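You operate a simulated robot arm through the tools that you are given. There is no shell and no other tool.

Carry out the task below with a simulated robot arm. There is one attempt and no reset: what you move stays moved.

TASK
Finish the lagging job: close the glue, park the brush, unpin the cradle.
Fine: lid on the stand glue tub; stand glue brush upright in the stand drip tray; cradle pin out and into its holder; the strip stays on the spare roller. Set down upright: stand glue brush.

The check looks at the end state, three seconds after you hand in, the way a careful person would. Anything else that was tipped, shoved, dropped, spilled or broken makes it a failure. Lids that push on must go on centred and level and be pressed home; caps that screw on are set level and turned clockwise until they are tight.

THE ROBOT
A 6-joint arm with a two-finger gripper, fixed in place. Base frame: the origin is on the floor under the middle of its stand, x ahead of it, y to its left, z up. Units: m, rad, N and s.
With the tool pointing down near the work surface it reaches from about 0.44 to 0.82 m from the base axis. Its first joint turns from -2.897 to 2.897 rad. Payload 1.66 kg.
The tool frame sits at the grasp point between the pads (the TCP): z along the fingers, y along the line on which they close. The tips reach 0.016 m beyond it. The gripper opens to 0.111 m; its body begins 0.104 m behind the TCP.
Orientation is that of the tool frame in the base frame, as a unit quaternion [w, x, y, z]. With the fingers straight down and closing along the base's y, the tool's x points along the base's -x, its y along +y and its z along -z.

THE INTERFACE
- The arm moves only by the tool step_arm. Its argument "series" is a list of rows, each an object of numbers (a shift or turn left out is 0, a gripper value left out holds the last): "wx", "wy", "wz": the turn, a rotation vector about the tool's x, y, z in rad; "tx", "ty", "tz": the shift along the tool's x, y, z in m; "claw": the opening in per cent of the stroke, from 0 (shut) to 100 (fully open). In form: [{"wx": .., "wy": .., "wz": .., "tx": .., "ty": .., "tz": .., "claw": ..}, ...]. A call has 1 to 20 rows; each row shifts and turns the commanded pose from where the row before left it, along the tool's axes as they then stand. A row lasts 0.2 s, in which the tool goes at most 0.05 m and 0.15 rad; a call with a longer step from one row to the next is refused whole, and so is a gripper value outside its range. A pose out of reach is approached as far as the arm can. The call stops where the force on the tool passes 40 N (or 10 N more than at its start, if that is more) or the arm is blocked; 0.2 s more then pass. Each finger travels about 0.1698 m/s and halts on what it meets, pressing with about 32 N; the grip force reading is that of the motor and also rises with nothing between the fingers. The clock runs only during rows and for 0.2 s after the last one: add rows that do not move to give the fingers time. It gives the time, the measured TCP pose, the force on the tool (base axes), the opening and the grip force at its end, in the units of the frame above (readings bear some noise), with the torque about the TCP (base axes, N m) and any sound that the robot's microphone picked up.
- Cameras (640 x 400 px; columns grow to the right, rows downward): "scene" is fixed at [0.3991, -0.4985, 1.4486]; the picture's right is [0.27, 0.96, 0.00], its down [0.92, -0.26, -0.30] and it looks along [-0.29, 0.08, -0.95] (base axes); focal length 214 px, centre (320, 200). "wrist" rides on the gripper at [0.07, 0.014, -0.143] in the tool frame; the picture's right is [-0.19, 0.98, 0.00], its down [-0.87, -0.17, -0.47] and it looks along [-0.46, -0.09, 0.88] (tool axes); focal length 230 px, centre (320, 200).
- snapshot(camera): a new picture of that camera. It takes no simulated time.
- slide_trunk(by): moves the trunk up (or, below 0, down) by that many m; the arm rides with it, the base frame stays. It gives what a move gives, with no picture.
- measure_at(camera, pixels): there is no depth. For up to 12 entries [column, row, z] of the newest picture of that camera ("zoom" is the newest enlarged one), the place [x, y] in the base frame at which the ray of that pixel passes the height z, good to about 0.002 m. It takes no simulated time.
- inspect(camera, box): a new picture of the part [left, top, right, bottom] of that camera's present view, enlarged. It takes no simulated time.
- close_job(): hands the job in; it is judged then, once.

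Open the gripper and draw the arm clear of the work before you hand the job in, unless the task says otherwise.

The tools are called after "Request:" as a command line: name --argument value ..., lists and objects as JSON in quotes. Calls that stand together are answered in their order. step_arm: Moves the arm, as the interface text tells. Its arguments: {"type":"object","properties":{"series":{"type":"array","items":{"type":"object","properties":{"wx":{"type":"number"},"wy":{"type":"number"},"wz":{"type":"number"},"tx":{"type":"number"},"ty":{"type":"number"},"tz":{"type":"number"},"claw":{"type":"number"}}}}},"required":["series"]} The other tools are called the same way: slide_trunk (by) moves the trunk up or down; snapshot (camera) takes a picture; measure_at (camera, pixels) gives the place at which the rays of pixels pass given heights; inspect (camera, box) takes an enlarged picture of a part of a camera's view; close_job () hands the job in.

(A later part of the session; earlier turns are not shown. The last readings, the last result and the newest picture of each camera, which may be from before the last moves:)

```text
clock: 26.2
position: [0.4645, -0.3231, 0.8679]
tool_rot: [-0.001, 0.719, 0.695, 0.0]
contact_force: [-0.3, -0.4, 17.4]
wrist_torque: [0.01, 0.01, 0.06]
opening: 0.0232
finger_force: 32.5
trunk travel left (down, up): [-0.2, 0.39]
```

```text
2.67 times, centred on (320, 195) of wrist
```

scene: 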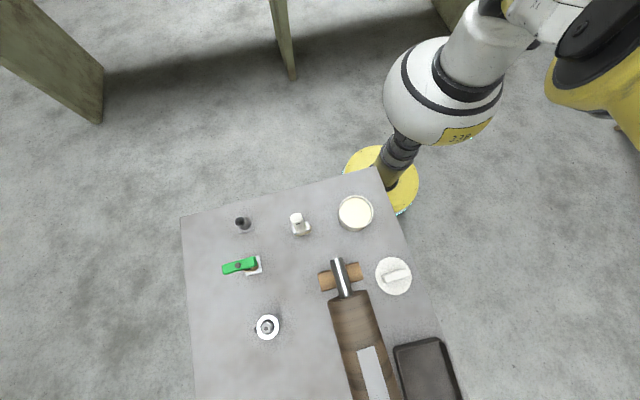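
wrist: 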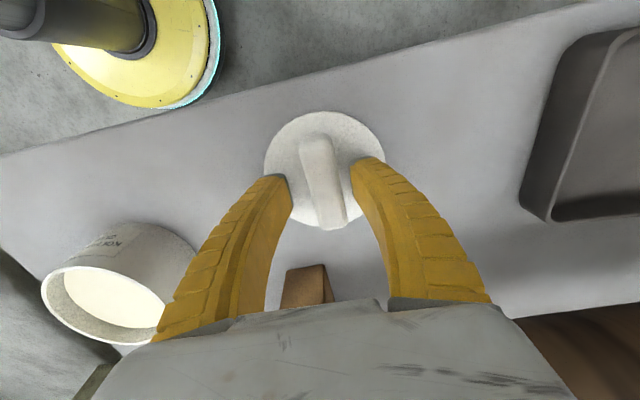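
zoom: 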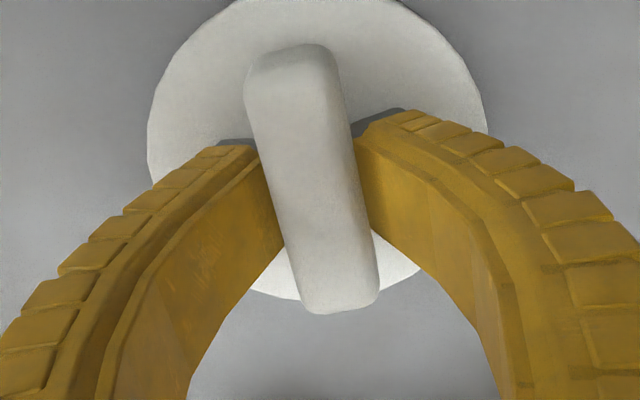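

Handle gripped at 23 mm opening with 32 N. I'll lift straight up 0.1 m and check that the lid hangs level.

Request:
step_arm --series '[{"tz": -0.01}, {"tz": -0.03}, {"tz": -0.03}, {"tz": -0.04}, {}, {}]'

Request:
snapshot --camera "wrist"

Request:
snapshot --camera "scene"

```text
clock: 27.6
position: [0.4685, -0.3231, 0.9765]
tool_rot: [0.0, 0.719, 0.695, 0.0]
contact_force: [0.1, -0.6, -1.0]
wrist_torque: [-0.03, 0.03, -0.01]
opening: 0.0145
finger_force: 31.9
trunk travel left (down, up): [-0.2, 0.39]
```

```text
taken
```

wrist: 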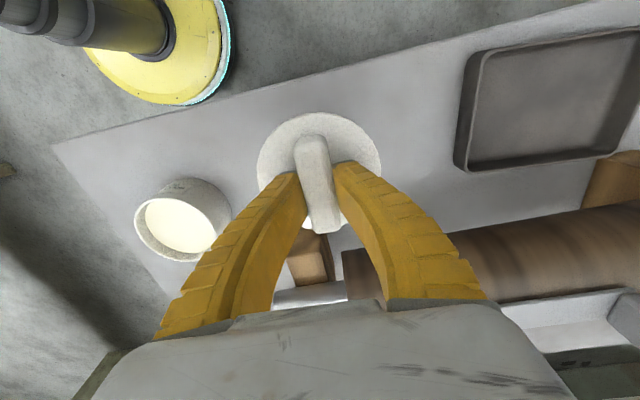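

```text
taken
```

scene: 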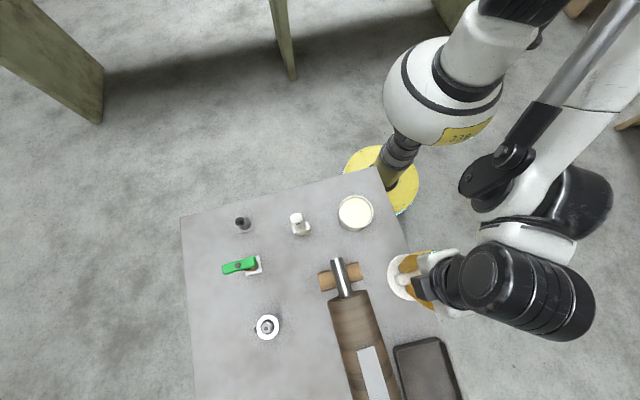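

The lid is off the table and in the grip. I'll enlarge the lid view to check it's level, and measure the tub rim now from both cameras.

Request:
inspect --camera "wrist" --box '[220, 90, 420, 250]'

Request:
inspect --camera "scene" --box '[325, 185, 389, 235]'

Request:
measure_at --camera "zoom" --pixels '[[0, 0, 0.9], [640, 400, 0.9]]'

```text
2.50 times, centred on (320, 170) of wrist
```

zoom: 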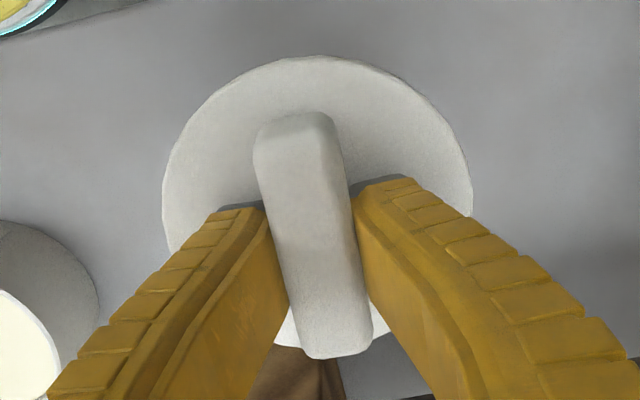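

```text
8.00 times, centred on (357, 210) of scene
```

zoom: 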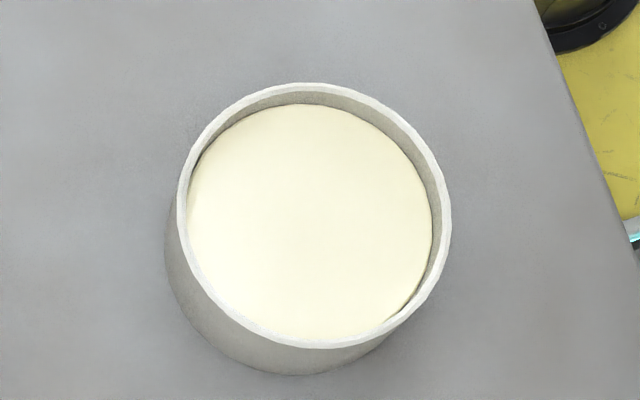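

```text
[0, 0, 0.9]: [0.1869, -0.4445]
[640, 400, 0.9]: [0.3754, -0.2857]
```

Lid is level in the grip. Now I'll get the tub rim in the wrist view and measure rim centre in both views at several heights.

Request:
measure_at --camera "zoom" --pixels '[[314, 216, 0.87], [314, 216, 0.88], [314, 216, 0.89], [314, 216, 0.9], [177, 205, 0.89], [451, 222, 0.89], [310, 83, 0.89], [318, 349, 0.89]]'

Request:
inspect --camera "wrist" --box '[125, 170, 245, 270]'

```text
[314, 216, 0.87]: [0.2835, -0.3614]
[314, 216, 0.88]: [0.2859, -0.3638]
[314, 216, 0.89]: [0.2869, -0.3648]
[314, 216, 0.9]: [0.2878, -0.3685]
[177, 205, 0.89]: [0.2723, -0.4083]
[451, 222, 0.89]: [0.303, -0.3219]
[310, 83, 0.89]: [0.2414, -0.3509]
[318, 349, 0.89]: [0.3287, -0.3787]
```

```text
4.00 times, centred on (185, 220) of wrist
```

zoom: 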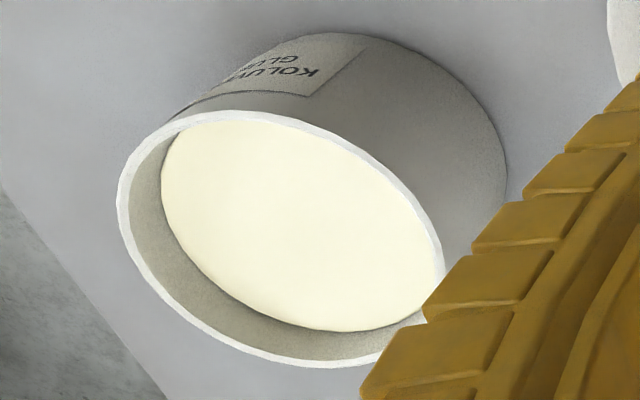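

The rim's outer diameter is ≈0.092, slightly smaller than the lid's 0.096. I'll measure the rim centre from the wrist view.

Request:
measure_at --camera "zoom" --pixels '[[281, 238, 0.87], [281, 238, 0.88], [281, 238, 0.89], [281, 238, 0.9], [117, 205, 0.885], [440, 265, 0.885], [235, 110, 0.885], [325, 367, 0.885]]'

```text
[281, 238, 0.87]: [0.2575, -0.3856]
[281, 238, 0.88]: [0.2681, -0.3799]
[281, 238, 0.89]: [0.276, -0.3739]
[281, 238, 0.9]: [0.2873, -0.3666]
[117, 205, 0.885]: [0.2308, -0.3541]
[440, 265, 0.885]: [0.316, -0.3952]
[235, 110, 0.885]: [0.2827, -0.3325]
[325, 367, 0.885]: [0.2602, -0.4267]
```

Both views agree: rim at z≈0.90 with centre ≈(0.2876,-0.3675). Now I'll measure where the lid disc sits relative to the TCP (disc top ≈0.958 now).

Request:
inspect --camera "wrist" --box '[240, 100, 400, 240]'

```text
2.86 times, centred on (320, 170) of wrist
```

zoom: 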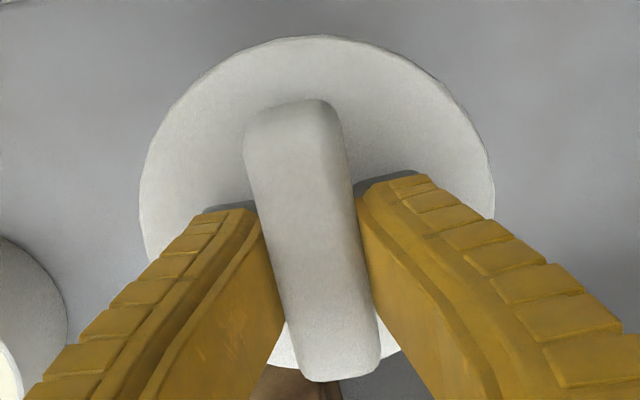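

I'll measure the disc's left, right, top and partial lower edges on this enlargement.

Request:
measure_at --camera "zoom" --pixels '[[139, 190, 0.955], [494, 185, 0.955], [313, 35, 0.955], [280, 362, 0.955], [400, 352, 0.955], [290, 100, 0.972], [340, 382, 0.972], [290, 100, 0.965], [340, 382, 0.965]]'

```text
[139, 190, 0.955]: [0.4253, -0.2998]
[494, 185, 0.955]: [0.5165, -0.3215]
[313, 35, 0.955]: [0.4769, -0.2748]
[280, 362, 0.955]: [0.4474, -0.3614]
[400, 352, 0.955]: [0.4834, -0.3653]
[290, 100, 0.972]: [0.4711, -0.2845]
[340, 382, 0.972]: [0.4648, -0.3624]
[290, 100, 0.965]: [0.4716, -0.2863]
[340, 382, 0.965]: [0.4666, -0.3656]
```

Lid centre coincides with the TCP to about 1 mm. I'll raise 2 cm, carry it in x first, then y, to above the tub.

Request:
step_arm --series '[{"tz": -0.02}, {"ty": -0.036}, {"ty": -0.036}, {"ty": -0.036}, {"ty": -0.036}, {"ty": -0.0353}, {"tx": -0.026}, {"tx": -0.0257}, {}, {}]'

Request:
snapshot --camera "wrist"

Request:
snapshot --camera "scene"

```text
clock: 29.8
position: [0.2837, -0.3689, 0.9961]
tool_rot: [0.001, 0.719, 0.695, 0.0]
contact_force: [-0.7, -1.4, -0.1]
wrist_torque: [-0.03, 0.0, 0.0]
opening: 0.0145
finger_force: 32.2
trunk travel left (down, up): [-0.2, 0.39]
```

```text
taken
```

wrist: 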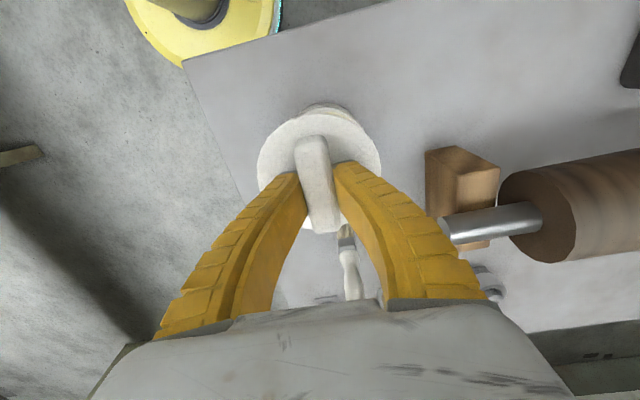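

```text
taken
```

scene: 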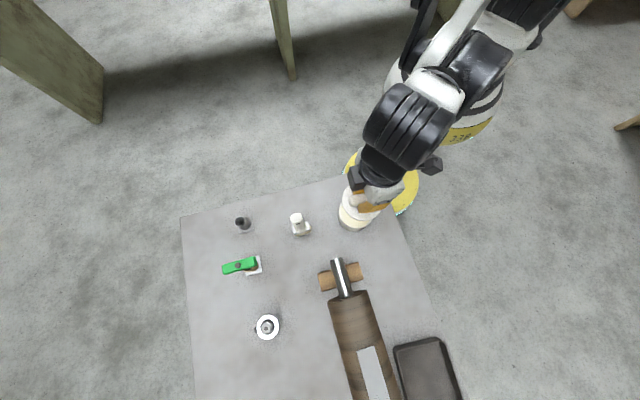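

Position reads x=0.2837, about 4 mm short of target; I'll take an idle reading to separate noise from offset, with an enlarged view.

Request:
step_arm --series '[{}, {}]'

Request:
inspect --camera "wrist" --box '[240, 90, 400, 240]'

Request:
inspect --camera "scene" --box '[320, 185, 400, 245]'

```text
clock: 30.4
position: [0.2832, -0.3692, 0.996]
tool_rot: [0.0, 0.72, 0.694, 0.0]
contact_force: [-0.3, -1.0, -1.0]
wrist_torque: [0.02, -0.03, 0.0]
opening: 0.0146
finger_force: 32.1
trunk travel left (down, up): [-0.2, 0.39]
```

```text
2.67 times, centred on (320, 165) of wrist
```

zoom: 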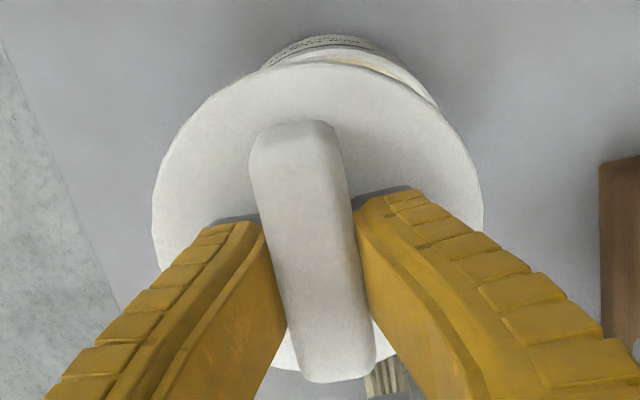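

```text
6.67 times, centred on (360, 215) of scene
```

zoom: 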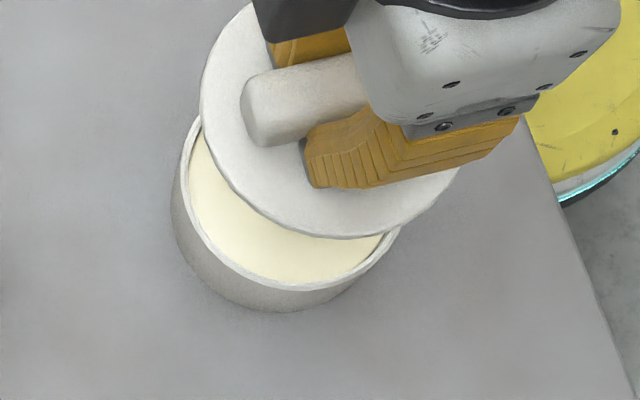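

Steady reading is x=0.2832, so I'll shift +4.5 mm in x, then lower to about 1 cm above the rim and check from both cameras.

Request:
step_arm --series '[{"ty": 0.0045}, {"tz": 0.02}, {"tz": 0.02}, {"tz": 0.01}, {}, {}]'

Request:
inspect --camera "wrist" --box '[240, 90, 400, 240]'

Request:
inspect --camera "scene" --box '[320, 185, 400, 245]'

```text
clock: 31.8
position: [0.2893, -0.3685, 0.9459]
tool_rot: [-0.001, 0.719, 0.695, 0.001]
contact_force: [1.3, 0.2, -0.9]
wrist_torque: [0.0, 0.01, 0.02]
opening: 0.0147
finger_force: 31.8
trunk travel left (down, up): [-0.2, 0.39]
```

```text
2.67 times, centred on (320, 165) of wrist
```

zoom: 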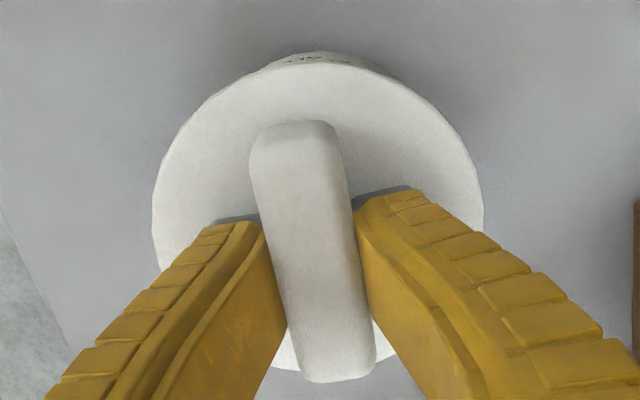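

```text
6.67 times, centred on (360, 215) of scene
```

zoom: 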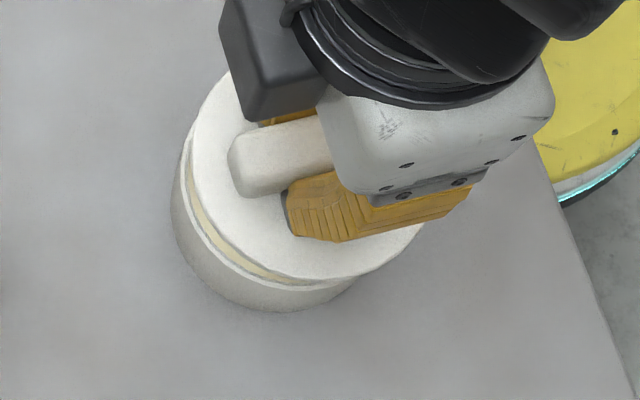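

The lid is hovering about 1 cm above the rim and looks close to centred. I'll enlarge more for a finer check of lid edge versus rim and take another reading.

Request:
inspect --camera "scene" --box '[334, 190, 382, 235]'

Request:
step_arm --series '[{}]'

Request:
inspect --camera "wrist" --box '[270, 90, 380, 160]'

```text
8.89 times, centred on (358, 212) of scene
```

zoom: 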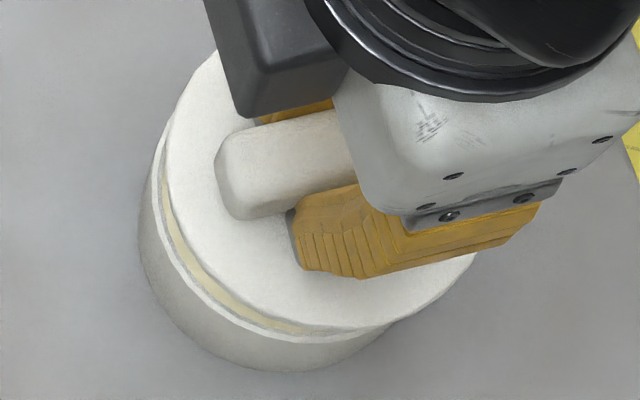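

```text
clock: 32.2
position: [0.29, -0.3687, 0.9463]
tool_rot: [0.0, 0.719, 0.695, 0.0]
contact_force: [0.9, 0.7, -0.8]
wrist_torque: [-0.03, 0.01, 0.0]
opening: 0.0146
finger_force: 31.5
trunk travel left (down, up): [-0.2, 0.39]
```

```text
5.71 times, centred on (325, 125) of wrist
```

zoom: 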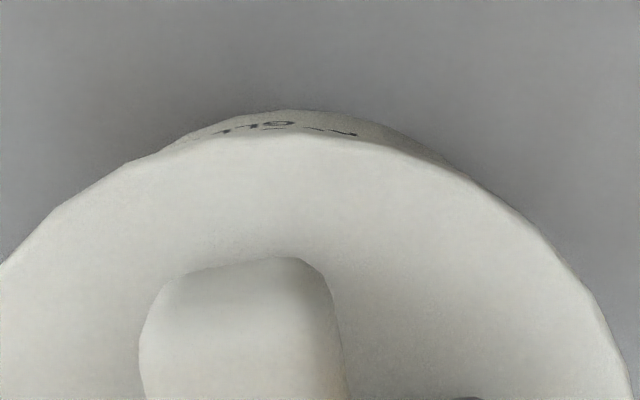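

I'll enlarge the lower-left part of the lid in the scene view to compare lid edge and rim more precisely.

Request:
inspect --camera "scene" --box '[336, 200, 378, 232]'

Request:
measure_at --camera "zoom" --pixels '[[0, 0, 0.9], [640, 400, 0.9]]'

```text
12.50 times, centred on (357, 216) of scene
```

zoom: 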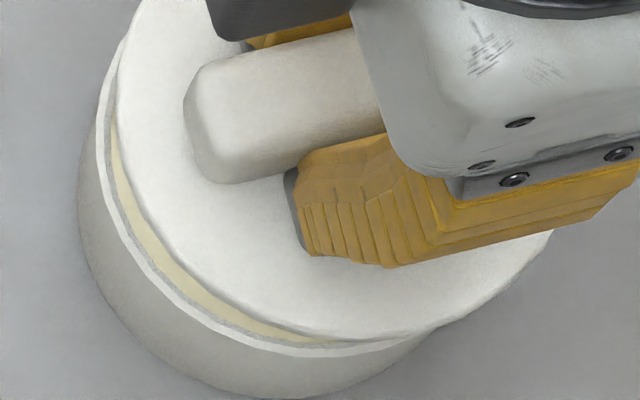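

```text
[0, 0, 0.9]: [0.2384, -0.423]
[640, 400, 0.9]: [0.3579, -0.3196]
```

Rim edge in this zoom fits the earlier rim estimate. I'll measure several lid-edge points (at disc height ≈0.915/0.925) and the handle end to get the lid centre in the scene view.

Request:
measure_at --camera "zoom" --pixels '[[117, 130, 0.915], [136, 185, 0.915], [170, 240, 0.915], [220, 290, 0.915], [270, 320, 0.915], [330, 337, 0.915], [440, 325, 0.915], [500, 290, 0.915], [550, 235, 0.915], [184, 110, 0.94], [250, 55, 0.94], [260, 180, 0.935]]'

```text
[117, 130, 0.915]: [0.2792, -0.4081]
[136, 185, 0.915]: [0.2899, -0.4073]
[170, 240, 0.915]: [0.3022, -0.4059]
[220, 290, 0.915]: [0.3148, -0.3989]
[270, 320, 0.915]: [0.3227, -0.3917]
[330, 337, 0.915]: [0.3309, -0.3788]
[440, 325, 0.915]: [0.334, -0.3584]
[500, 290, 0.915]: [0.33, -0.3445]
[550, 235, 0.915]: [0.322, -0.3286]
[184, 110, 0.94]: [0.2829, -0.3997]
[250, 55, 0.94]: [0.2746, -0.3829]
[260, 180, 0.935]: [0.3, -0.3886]
```

Scene-based lid fit gives centre ≈(0.2875,-0.361) if the disc is at 0.915, but that is height-dependent parallax. I'll lower in small steps until near the rim, where the comparison becomes height-independent.

Request:
step_arm --series '[{"tz": 0.004}, {"tz": 0.003}, {}]'

Request:
inspect --camera "scene" --box '[336, 200, 378, 232]'

Request:
inspect --camera "wrist" --box '[270, 90, 380, 160]'

```text
clock: 33.0
position: [0.2889, -0.3694, 0.9403]
tool_rot: [-0.001, 0.719, 0.695, 0.0]
contact_force: [0.5, 0.7, -0.3]
wrist_torque: [0.02, -0.02, 0.02]
opening: 0.0145
finger_force: 32.7
trunk travel left (down, up): [-0.2, 0.39]
```

```text
12.50 times, centred on (357, 216) of scene
```

zoom: 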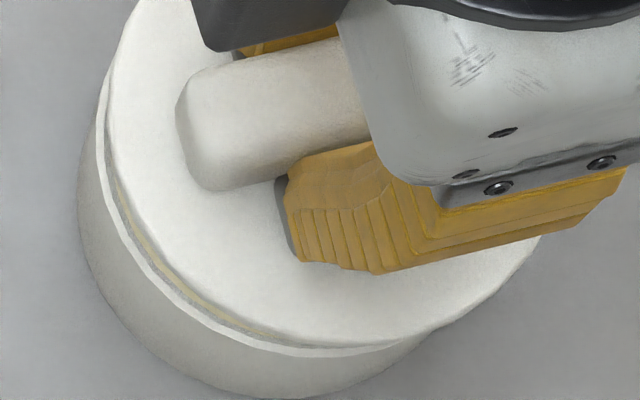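

```text
5.71 times, centred on (325, 125) of wrist
```

zoom: 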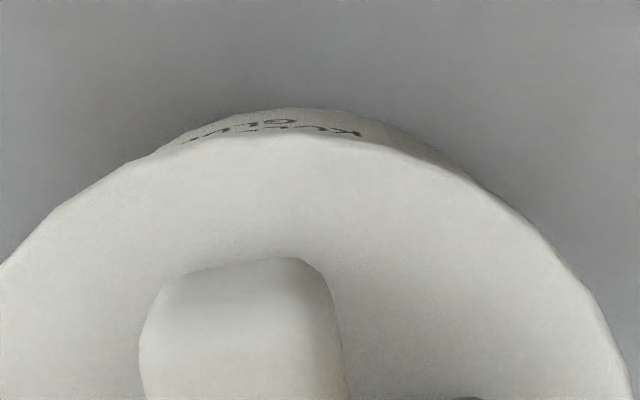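

The gap shrinks consistently with the lid being centred and still ~2 cm high at its disc edge. I'll keep lowering in small steps, watching for contact.

Request:
step_arm --series '[{"tz": 0.003}, {"tz": 0.003}, {}]'

Request:
inspect --camera "scene" --box '[336, 200, 378, 232]'

```text
clock: 33.8
position: [0.29, -0.3706, 0.9325]
tool_rot: [0.0, 0.719, 0.695, 0.001]
contact_force: [-0.2, -0.2, -0.2]
wrist_torque: [0.01, -0.04, 0.0]
opening: 0.0146
finger_force: 32.1
trunk travel left (down, up): [-0.2, 0.39]
```

```text
12.50 times, centred on (357, 216) of scene
```

zoom: 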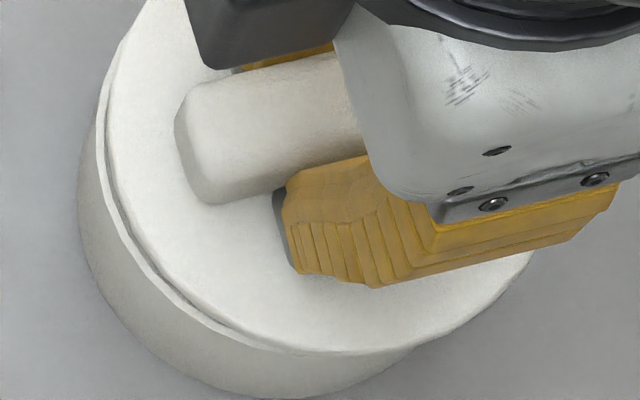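

No contact yet at TCP z=0.9325. I'll measure the lid edge again at this height to refine centring.

Request:
measure_at --camera "zoom" --pixels '[[105, 160, 0.91], [119, 210, 0.91], [150, 260, 0.91], [200, 310, 0.91], [260, 340, 0.91], [320, 353, 0.91], [400, 347, 0.91], [460, 322, 0.91], [530, 255, 0.91]]'

Request:
inspect --camera "scene" --box '[336, 206, 362, 226]'

```text
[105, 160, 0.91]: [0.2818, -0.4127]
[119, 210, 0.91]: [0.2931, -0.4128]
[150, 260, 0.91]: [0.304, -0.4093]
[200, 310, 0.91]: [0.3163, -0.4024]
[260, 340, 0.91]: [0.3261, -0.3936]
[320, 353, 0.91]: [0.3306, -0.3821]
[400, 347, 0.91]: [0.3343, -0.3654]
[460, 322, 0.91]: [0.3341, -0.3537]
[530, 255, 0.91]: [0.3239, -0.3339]
```

```text
16.00 times, centred on (349, 216) of scene
```

zoom: 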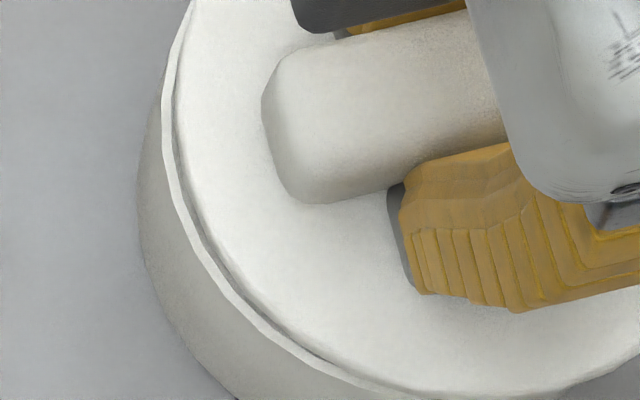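

Lid centre in the scene view is within ~2.5 mm of the rim centre. I'll lower another 4 mm with force monitoring.

Request:
step_arm --series '[{"tz": 0.002}, {"tz": 0.002}, {}]'

Request:
inspect --camera "scene" --box '[336, 200, 378, 232]'

```text
clock: 34.6
position: [0.2921, -0.3692, 0.9301]
tool_rot: [0.0, 0.719, 0.695, 0.0]
contact_force: [-0.4, 0.0, 0.4]
wrist_torque: [0.01, -0.01, -0.02]
opening: 0.0146
finger_force: 31.6
trunk travel left (down, up): [-0.2, 0.39]
```

```text
12.50 times, centred on (357, 216) of scene
```

zoom: 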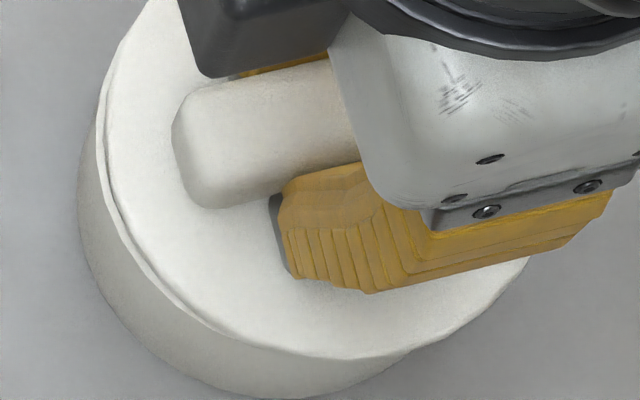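

Comparing lid and rim edges at nearly equal height, the lid is about 2 mm too far toward +y. I'll correct by 2 mm and lower a further 3 mm.

Request:
step_arm --series '[{"tx": -0.002}, {"tz": 0.0015}, {"tz": 0.0015}, {}]'

Request:
inspect --camera "scene" --box '[336, 200, 378, 232]'

Request:
inspect --camera "wrist" --box '[240, 90, 400, 240]'

```text
clock: 35.6
position: [0.2893, -0.3715, 0.9265]
tool_rot: [0.0, 0.72, 0.694, 0.0]
contact_force: [2.0, -6.7, 10.3]
wrist_torque: [-0.01, -0.05, 0.02]
opening: 0.0181
finger_force: 31.8
trunk travel left (down, up): [-0.2, 0.39]
heard: snap
```

```text
12.50 times, centred on (357, 216) of scene
```

zoom: 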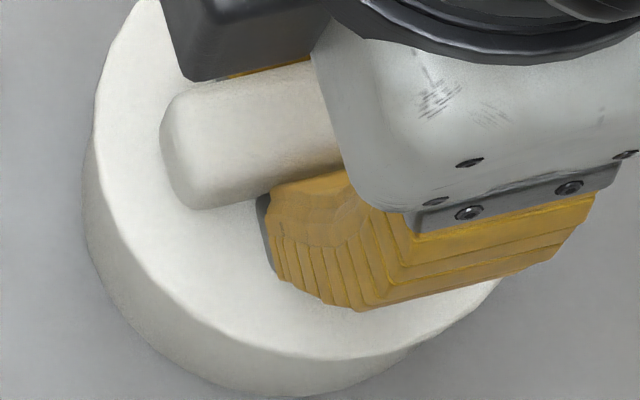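

```text
2.67 times, centred on (320, 165) of wrist
```

zoom: 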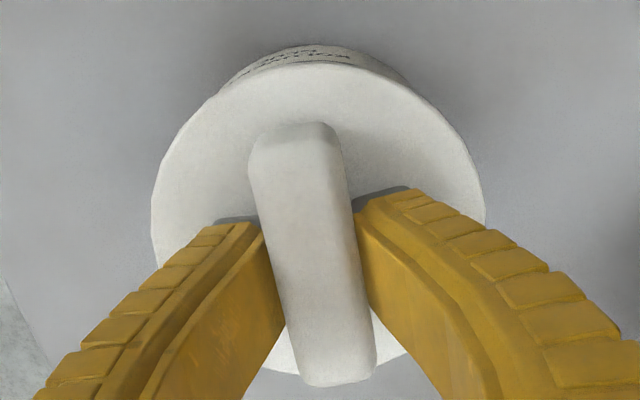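

A "snap" was heard with ~10 N contact, and the lid edge now covers the rim all round. I'll press a little further to make sure it's fully home.

Request:
step_arm --series '[{"tz": 0.001}, {"tz": 0.001}, {"tz": 0.001}, {}]'

Request:
inspect --camera "scene" --box '[336, 200, 378, 232]'

```text
clock: 36.6
position: [0.2902, -0.3706, 0.9241]
tool_rot: [0.0, 0.719, 0.695, 0.0]
contact_force: [5.6, -9.0, 17.9]
wrist_torque: [-0.03, 0.01, 0.0]
opening: 0.0221
finger_force: 31.8
trunk travel left (down, up): [-0.2, 0.39]
```

```text
12.50 times, centred on (357, 216) of scene
```

zoom: 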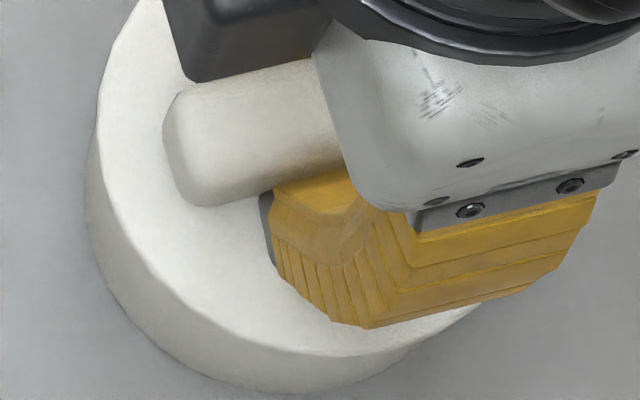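

The lid stays level; slight side load shows the tool is ~2 mm off the tub's centre. I'll relieve the side load and pressure, then open the fingers and rise.

Request:
step_arm --series '[{"tx": -0.0015, "ty": 0.001, "tz": -0.002}, {}, {"claw": 25}, {"claw": 40}, {}, {}]'

Request:
inspect --camera "wrist" --box '[240, 90, 400, 240]'

```text
clock: 38.0
position: [0.2895, -0.372, 0.925]
tool_rot: [0.0, 0.719, 0.695, 0.0]
contact_force: [-0.1, 1.5, 12.1]
wrist_torque: [0.04, 0.02, 0.01]
opening: 0.0443
finger_force: 0.0
trunk travel left (down, up): [-0.2, 0.39]
```

```text
2.67 times, centred on (320, 165) of wrist
```

zoom: 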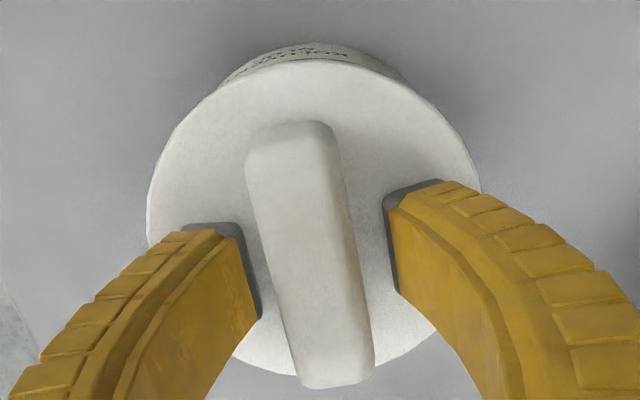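

Fingers are open and clear of the handle. I'll rise 8 cm straight up and look at the closed tub.

Request:
step_arm --series '[{"tz": -0.01}, {"tz": -0.03}, {"tz": -0.04}, {}]'

Request:
snapshot --camera "wrist"

Request:
inspect --camera "wrist" --box '[240, 70, 400, 220]'

Request:
inspect --camera "scene" --box '[325, 185, 389, 235]'

```text
clock: 39.0
position: [0.2911, -0.3723, 1.0059]
tool_rot: [0.0, 0.719, 0.695, 0.001]
contact_force: [-0.6, -0.2, 0.1]
wrist_torque: [0.01, -0.01, -0.01]
opening: 0.0466
finger_force: 2.2
trunk travel left (down, up): [-0.2, 0.39]
```

```text
taken
```

wrist: 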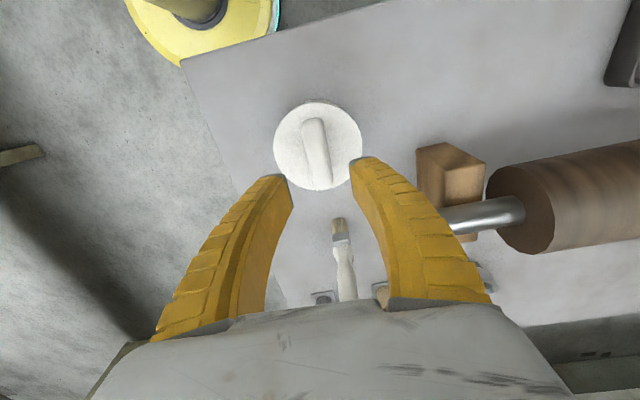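

```text
2.67 times, centred on (320, 145) of wrist
```

zoom: 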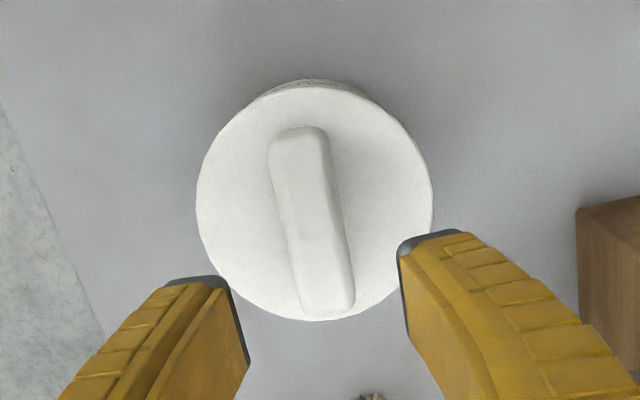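

```text
8.00 times, centred on (357, 210) of scene
```

zoom: 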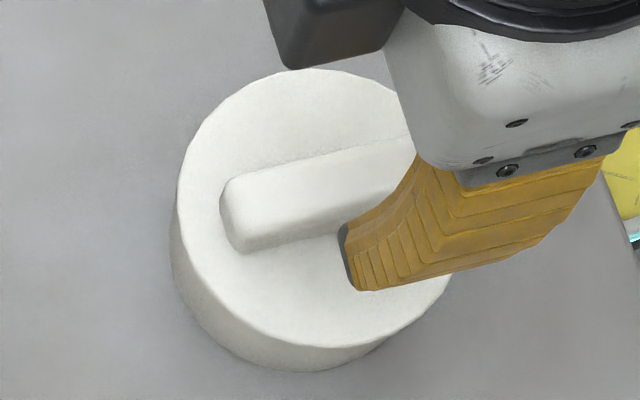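

The lid sits level and concentric. As a check I'll close the fingers and press lightly down on the centre of the handle.

Request:
step_arm --series '[{"claw": 0}, {}, {"tz": 0.02}, {"tz": 0.02}, {"tz": 0.01}, {}]'

Request:
inspect --camera "wrist" --box '[240, 90, 400, 240]'

```text
clock: 40.4
position: [0.29, -0.3719, 0.9573]
tool_rot: [0.0, 0.72, 0.694, 0.0]
contact_force: [-0.2, 0.0, -0.1]
wrist_torque: [0.0, -0.03, -0.01]
opening: 0.0001
finger_force: 28.7
trunk travel left (down, up): [-0.2, 0.39]
```

```text
2.67 times, centred on (320, 165) of wrist
```

zoom: 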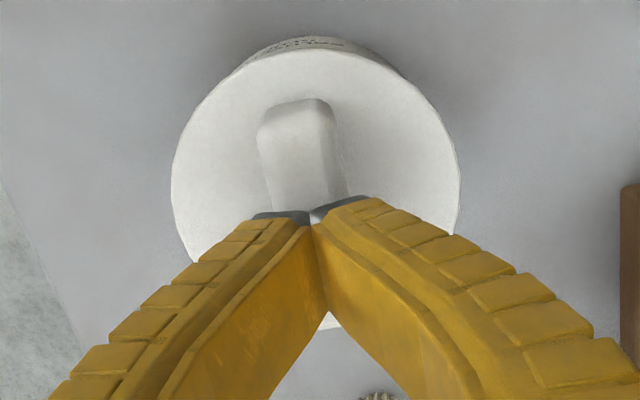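

Closed tips are right over the handle's centre. I'll press down in 2 mm steps until a clear contact force shows.

Request:
step_arm --series '[{"tz": 0.003}, {"tz": 0.003}, {"tz": 0.002}, {"tz": 0.002}, {"tz": 0.002}, {"tz": 0.002}, {"tz": 0.001}, {}]'

Request:
inspect --camera "scene" --box '[325, 185, 389, 235]'

```text
clock: 42.2
position: [0.2891, -0.3717, 0.9417]
tool_rot: [0.0, 0.72, 0.694, 0.0]
contact_force: [-2.5, 0.5, 21.4]
wrist_torque: [0.03, 0.02, 0.01]
opening: 0.006
finger_force: 28.1
trunk travel left (down, up): [-0.2, 0.39]
```

```text
8.00 times, centred on (357, 210) of scene
```

zoom: 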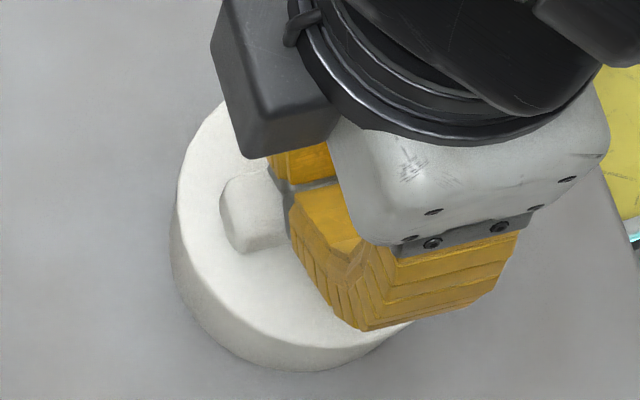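

Pressed with 21 N, no further movement, so the lid is home. I'll rise, open the fingers, and look at the brush.

Request:
step_arm --series '[{"tz": -0.02}, {"tz": -0.04}, {"tz": -0.04}, {"tz": -0.04, "claw": 100}, {"tx": -0.045}, {}, {}]'

Request:
snapshot --camera "wrist"

Request:
inspect --camera "wrist" --box '[250, 150, 390, 250]'

Request:
inspect --camera "scene" --box '[268, 200, 332, 250]'

```text
clock: 43.8
position: [0.2886, -0.4148, 1.0773]
tool_rot: [0.0, 0.72, 0.694, 0.0]
contact_force: [0.2, 1.3, 0.3]
wrist_torque: [-0.04, -0.05, 0.01]
opening: 0.1109
finger_force: 0.1
trunk travel left (down, up): [-0.2, 0.39]
```

```text
taken
```

wrist: 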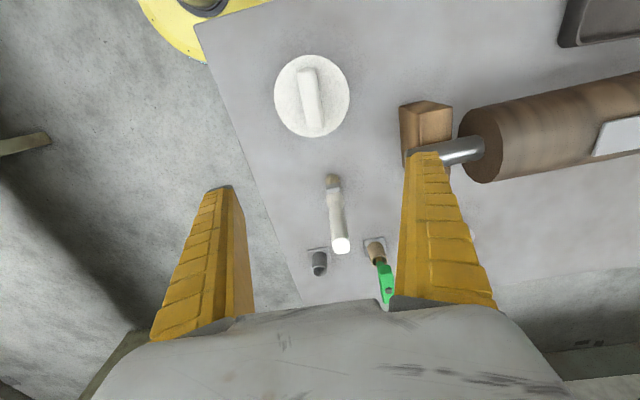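

```text
4.00 times, centred on (320, 200) of wrist
```

zoom: 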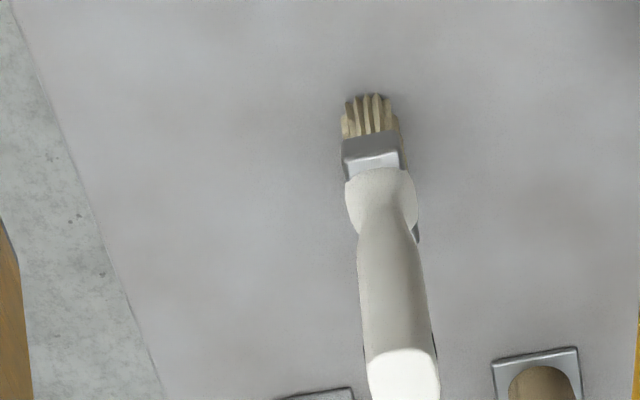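

```text
8.00 times, centred on (300, 225) of scene
```

zoom: 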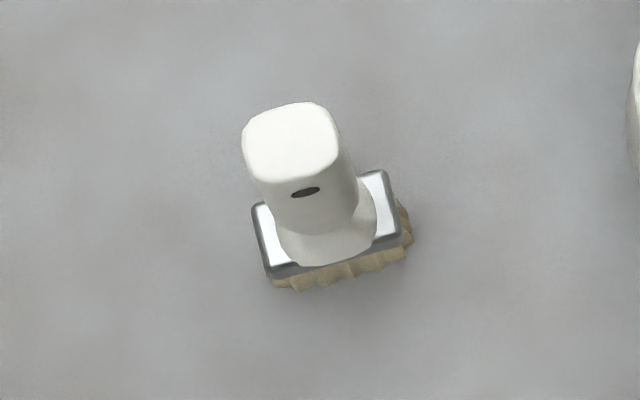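

The brush stands on its bristles with a tall handle. I'll triangulate its handle top and the ferrule using both pictures.

Request:
measure_at --camera "scene" --pixels '[[296.5, 217.5, 0.92], [296.5, 217.5, 0.94], [296.5, 217.5, 0.96], [296.5, 217.5, 0.98], [296.5, 217.5, 1.0]]'

Request:
measure_at --camera "wrist" --pixels '[[341, 244, 0.92], [341, 244, 0.94], [341, 244, 0.96], [341, 244, 0.98], [341, 244, 1.0], [333, 190, 0.86], [333, 190, 0.87]]'

```text
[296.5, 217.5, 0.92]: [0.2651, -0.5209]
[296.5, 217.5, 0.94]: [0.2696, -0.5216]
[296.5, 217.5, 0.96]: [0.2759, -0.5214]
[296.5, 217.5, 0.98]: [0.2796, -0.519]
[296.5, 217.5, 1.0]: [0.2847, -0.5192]
```

```text
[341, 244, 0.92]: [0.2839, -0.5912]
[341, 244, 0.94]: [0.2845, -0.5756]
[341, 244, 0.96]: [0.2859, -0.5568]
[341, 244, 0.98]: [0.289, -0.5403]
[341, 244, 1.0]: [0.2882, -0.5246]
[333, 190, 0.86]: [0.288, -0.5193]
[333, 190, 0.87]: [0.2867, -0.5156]
```

Handle top is at z≈1.006 around (0.287,-0.5195), ferrule ≈0.048 along y and 0.027 along x. I'll move over it at the present height and check before descending.

Request:
step_arm --series '[{"tx": -0.035, "tz": -0.01}, {"tx": -0.035}, {"tx": -0.0347, "ty": 0.002}, {}, {}]'

Request:
snapshot --camera "wrist"

Request:
inspect --camera "wrist" --box '[250, 120, 390, 240]'

```text
clock: 45.0
position: [0.2868, -0.523, 1.0888]
tool_rot: [-0.001, 0.719, 0.695, 0.0]
contact_force: [0.5, -0.2, 0.0]
wrist_torque: [0.01, -0.06, 0.0]
opening: 0.1109
finger_force: 0.0
trunk travel left (down, up): [-0.2, 0.39]
```

```text
taken
```

wrist: 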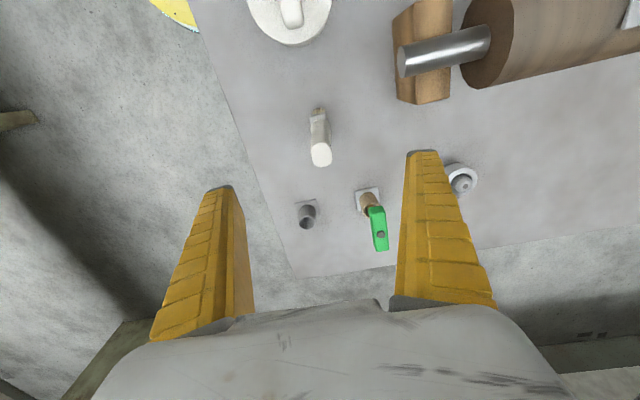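

```text
3.33 times, centred on (320, 180) of wrist
```

zoom: 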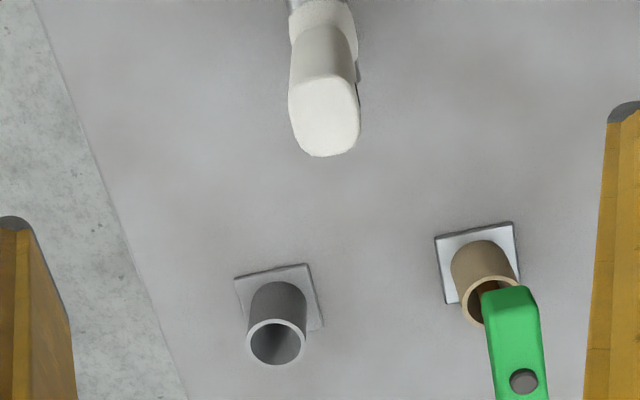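

The handle top shows at about (321,155). I'll measure it at z≈1.0 against the TCP.

Request:
measure_at --camera "zoom" --pixels '[[324, 118, 1.0], [324, 118, 1.006], [324, 118, 1.012], [290, 105, 1.006], [360, 110, 1.006], [320, 155, 1.006], [324, 78, 1.006]]'

```text
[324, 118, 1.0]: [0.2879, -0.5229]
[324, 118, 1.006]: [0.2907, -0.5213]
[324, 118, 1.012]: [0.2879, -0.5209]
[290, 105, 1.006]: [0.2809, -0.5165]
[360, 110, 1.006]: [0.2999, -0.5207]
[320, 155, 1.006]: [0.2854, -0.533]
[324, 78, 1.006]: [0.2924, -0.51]
```

Handle centre is ≈(0.289,-0.5215); I'll shift 2 mm, descend to TCP z≈0.955 and close gradually.

Request:
step_arm --series '[{"tx": 0.0015, "ty": 0.002}, {"tz": 0.035}, {"tz": 0.035}, {"tz": 0.035}, {"tz": 0.029}, {"claw": 45}, {"claw": 30}, {}]'

Request:
snapshot --camera "wrist"

```text
clock: 46.8
position: [0.2886, -0.5215, 0.9567]
tool_rot: [0.0, 0.719, 0.695, 0.0]
contact_force: [0.6, -0.2, -0.7]
wrist_torque: [0.01, 0.0, -0.01]
opening: 0.0359
finger_force: 2.0
trunk travel left (down, up): [-0.2, 0.39]
```

```text
taken
```

wrist: 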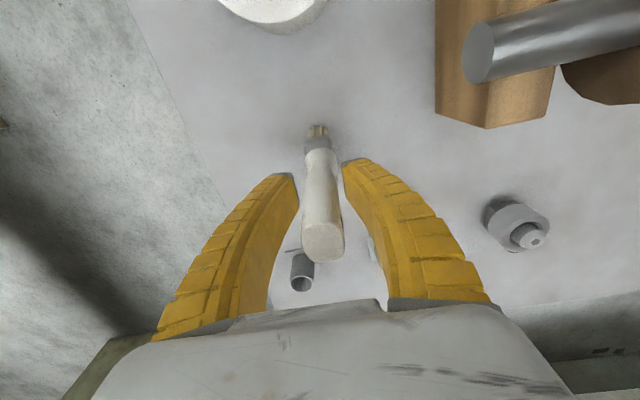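

The handle is centred between the fingers. I'll close on it now.

Request:
step_arm --series '[{"claw": 20}, {"claw": 0}, {}, {}, {}]'

Request:
inspect --camera "wrist" --box '[220, 100, 420, 280]'

```text
clock: 48.0
position: [0.2892, -0.5194, 0.9558]
tool_rot: [0.001, 0.719, 0.695, 0.0]
contact_force: [0.4, 1.5, -0.5]
wrist_torque: [0.06, 0.0, 0.02]
opening: 0.0191
finger_force: 32.2
trunk travel left (down, up): [-0.2, 0.39]
```

```text
2.22 times, centred on (320, 190) of wrist
```

zoom: 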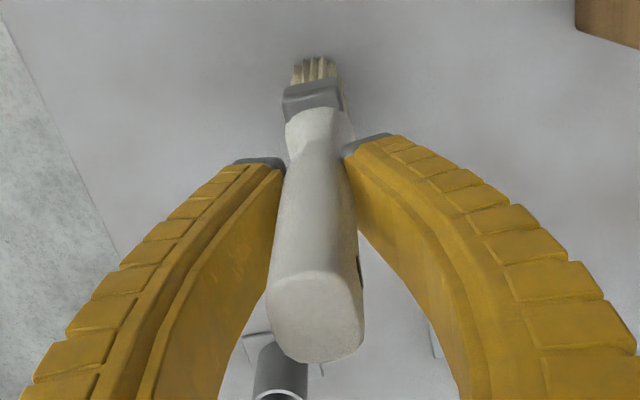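

Brush gripped at 19 mm with 32 N. I'll lift straight up about 0.19 m so its bristles clear everything on the table.

Request:
step_arm --series '[{"tz": -0.01}, {"tz": -0.03}, {"tz": -0.04}, {"tz": -0.04}, {"tz": -0.04}, {"tz": -0.03}, {}, {}]'

Request:
snapshot --camera "wrist"

Request:
snapshot --camera "scene"

```text
clock: 49.8
position: [0.2914, -0.5211, 1.1463]
tool_rot: [0.0, 0.72, 0.694, 0.0]
contact_force: [-0.5, 0.0, 0.2]
wrist_torque: [-0.03, -0.03, 0.02]
opening: 0.0184
finger_force: 31.8
trunk travel left (down, up): [-0.2, 0.39]
```

```text
taken
```

wrist: 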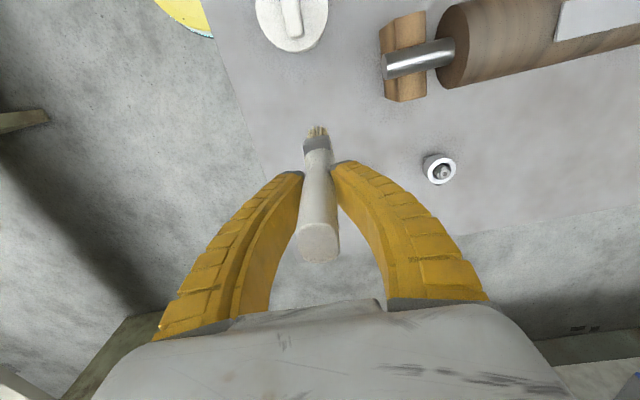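

```text
taken
```

scene: 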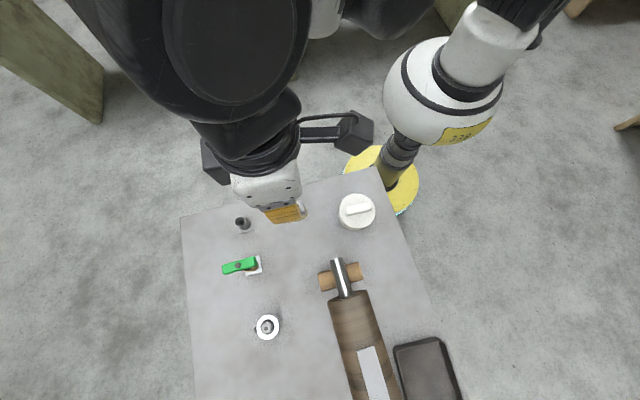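

Brush hangs upright in the grip. The tray spans roughly x 0.62–0.79, y -0.385…-0.258; I'll carry the brush at this height over the roller to about (0.68,-0.32).

Request:
step_arm --series '[{"tx": 0.018, "ty": 0.0318}, {"tx": 0.018, "ty": 0.0318}, {"tx": 0.018, "ty": 0.0318}, {"tx": 0.018, "ty": 0.0318}, {"tx": 0.018, "ty": 0.0318}, {"tx": 0.018, "ty": 0.0318}, {"tx": 0.018, "ty": 0.0318}, {"tx": 0.018, "ty": 0.0318}, {"tx": 0.018, "ty": 0.0318}, {"tx": 0.018, "ty": 0.0318}, {"tx": 0.018, "ty": 0.0318}, {"tx": 0.018, "ty": 0.0318}, {}, {}]'

Request:
snapshot --camera "wrist"

Request:
snapshot --camera "scene"

```text
clock: 52.8
position: [0.677, -0.3205, 1.1446]
tool_rot: [0.001, 0.719, 0.695, 0.0]
contact_force: [-0.4, 0.1, -1.0]
wrist_torque: [-0.01, -0.05, 0.01]
opening: 0.0182
finger_force: 31.7
trunk travel left (down, up): [-0.2, 0.39]
```

```text
taken
```

wrist: 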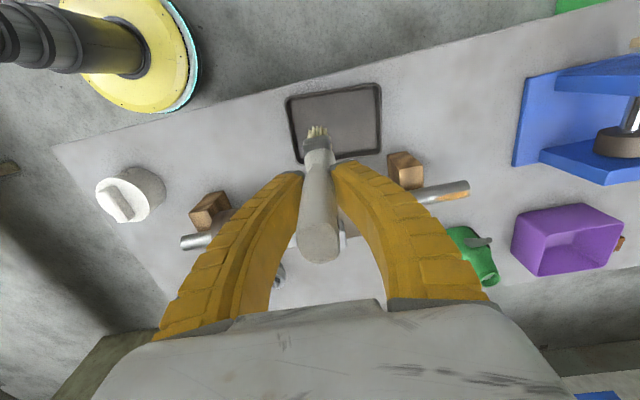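

```text
taken
```

scene: 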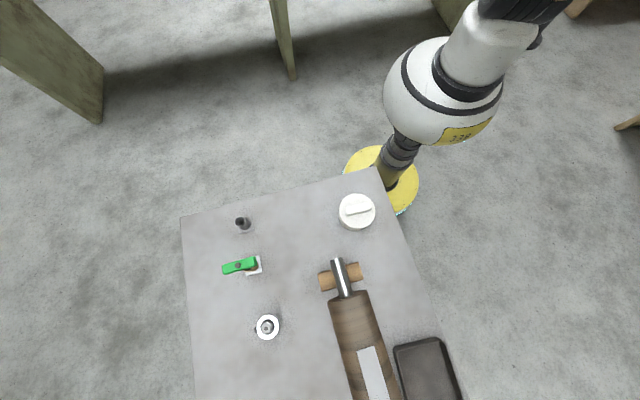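

The tray lies under the brush: corners about (288,98), (380,84), (382,155), (298,162). I'll measure the tray corners.

Request:
inspect --camera "wrist" --box '[265, 65, 405, 185]'

Request:
measure_at --camera "wrist" --pixels '[[288, 98, 0.85], [380, 84, 0.85], [382, 155, 0.85], [298, 162, 0.85], [294, 100, 0.84], [376, 88, 0.84], [377, 151, 0.84], [303, 158, 0.84]]'

```text
3.33 times, centred on (335, 125) of wrist
```

zoom: 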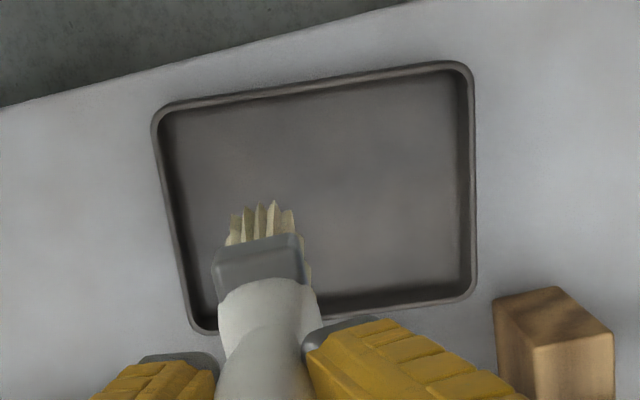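

```text
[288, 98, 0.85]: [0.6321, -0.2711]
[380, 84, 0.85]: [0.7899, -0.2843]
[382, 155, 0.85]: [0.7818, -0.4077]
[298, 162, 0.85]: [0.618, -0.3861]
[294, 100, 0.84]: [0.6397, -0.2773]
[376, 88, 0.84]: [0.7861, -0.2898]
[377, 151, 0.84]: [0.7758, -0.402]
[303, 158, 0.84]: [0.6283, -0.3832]
```

Tray centre is ≈(0.705,-0.337), interior spans about 0.635–0.78 by -0.395…-0.28. I'll shift to ≈(0.69,-0.333) and lower until the bristles are a few cm above the tray floor.

Request:
step_arm --series '[{"tx": -0.012, "ty": 0.013}, {"tz": 0.035}, {"tz": 0.035}, {"tz": 0.035}, {"tz": 0.025}, {}, {}]'

Request:
snapshot --camera "wrist"

Request:
inspect --camera "wrist" --box '[240, 60, 420, 220]'

Request:
snapshot --camera "scene"

```text
clock: 54.4
position: [0.6875, -0.331, 1.016]
tool_rot: [-0.001, 0.719, 0.695, 0.0]
contact_force: [0.0, 0.1, -0.5]
wrist_torque: [-0.01, -0.02, -0.01]
opening: 0.0178
finger_force: 32.0
trunk travel left (down, up): [-0.2, 0.39]
```

```text
taken
```

wrist: 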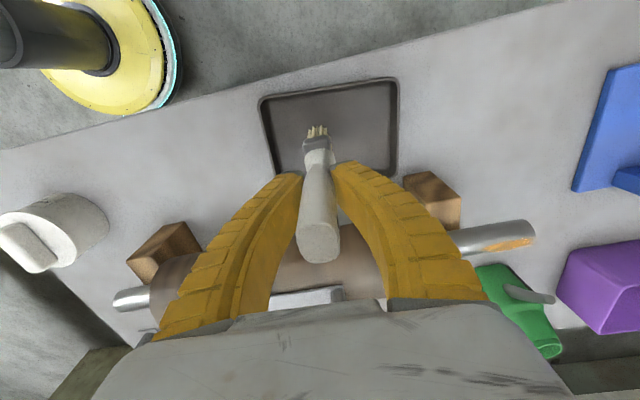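

```text
2.50 times, centred on (330, 140) of wrist
```

zoom: 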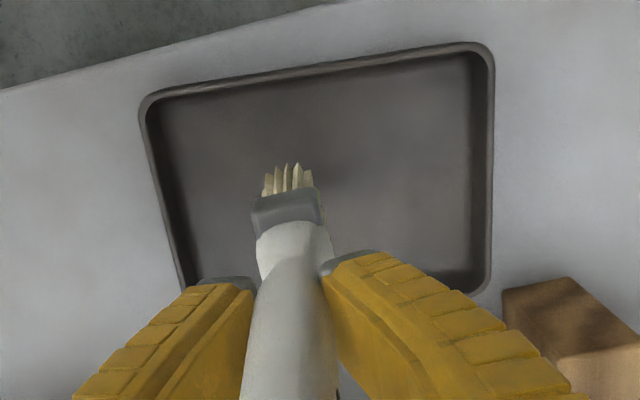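

```text
taken
```

scene: 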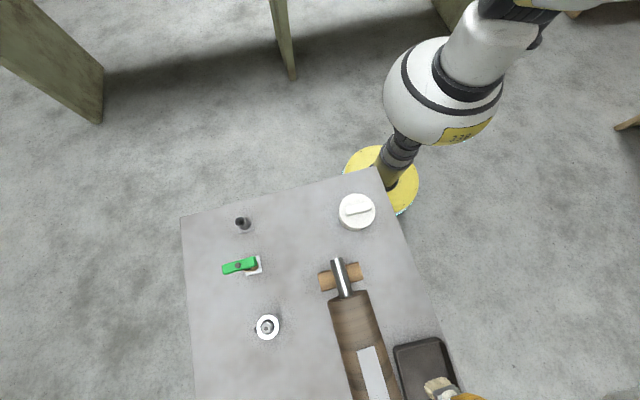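

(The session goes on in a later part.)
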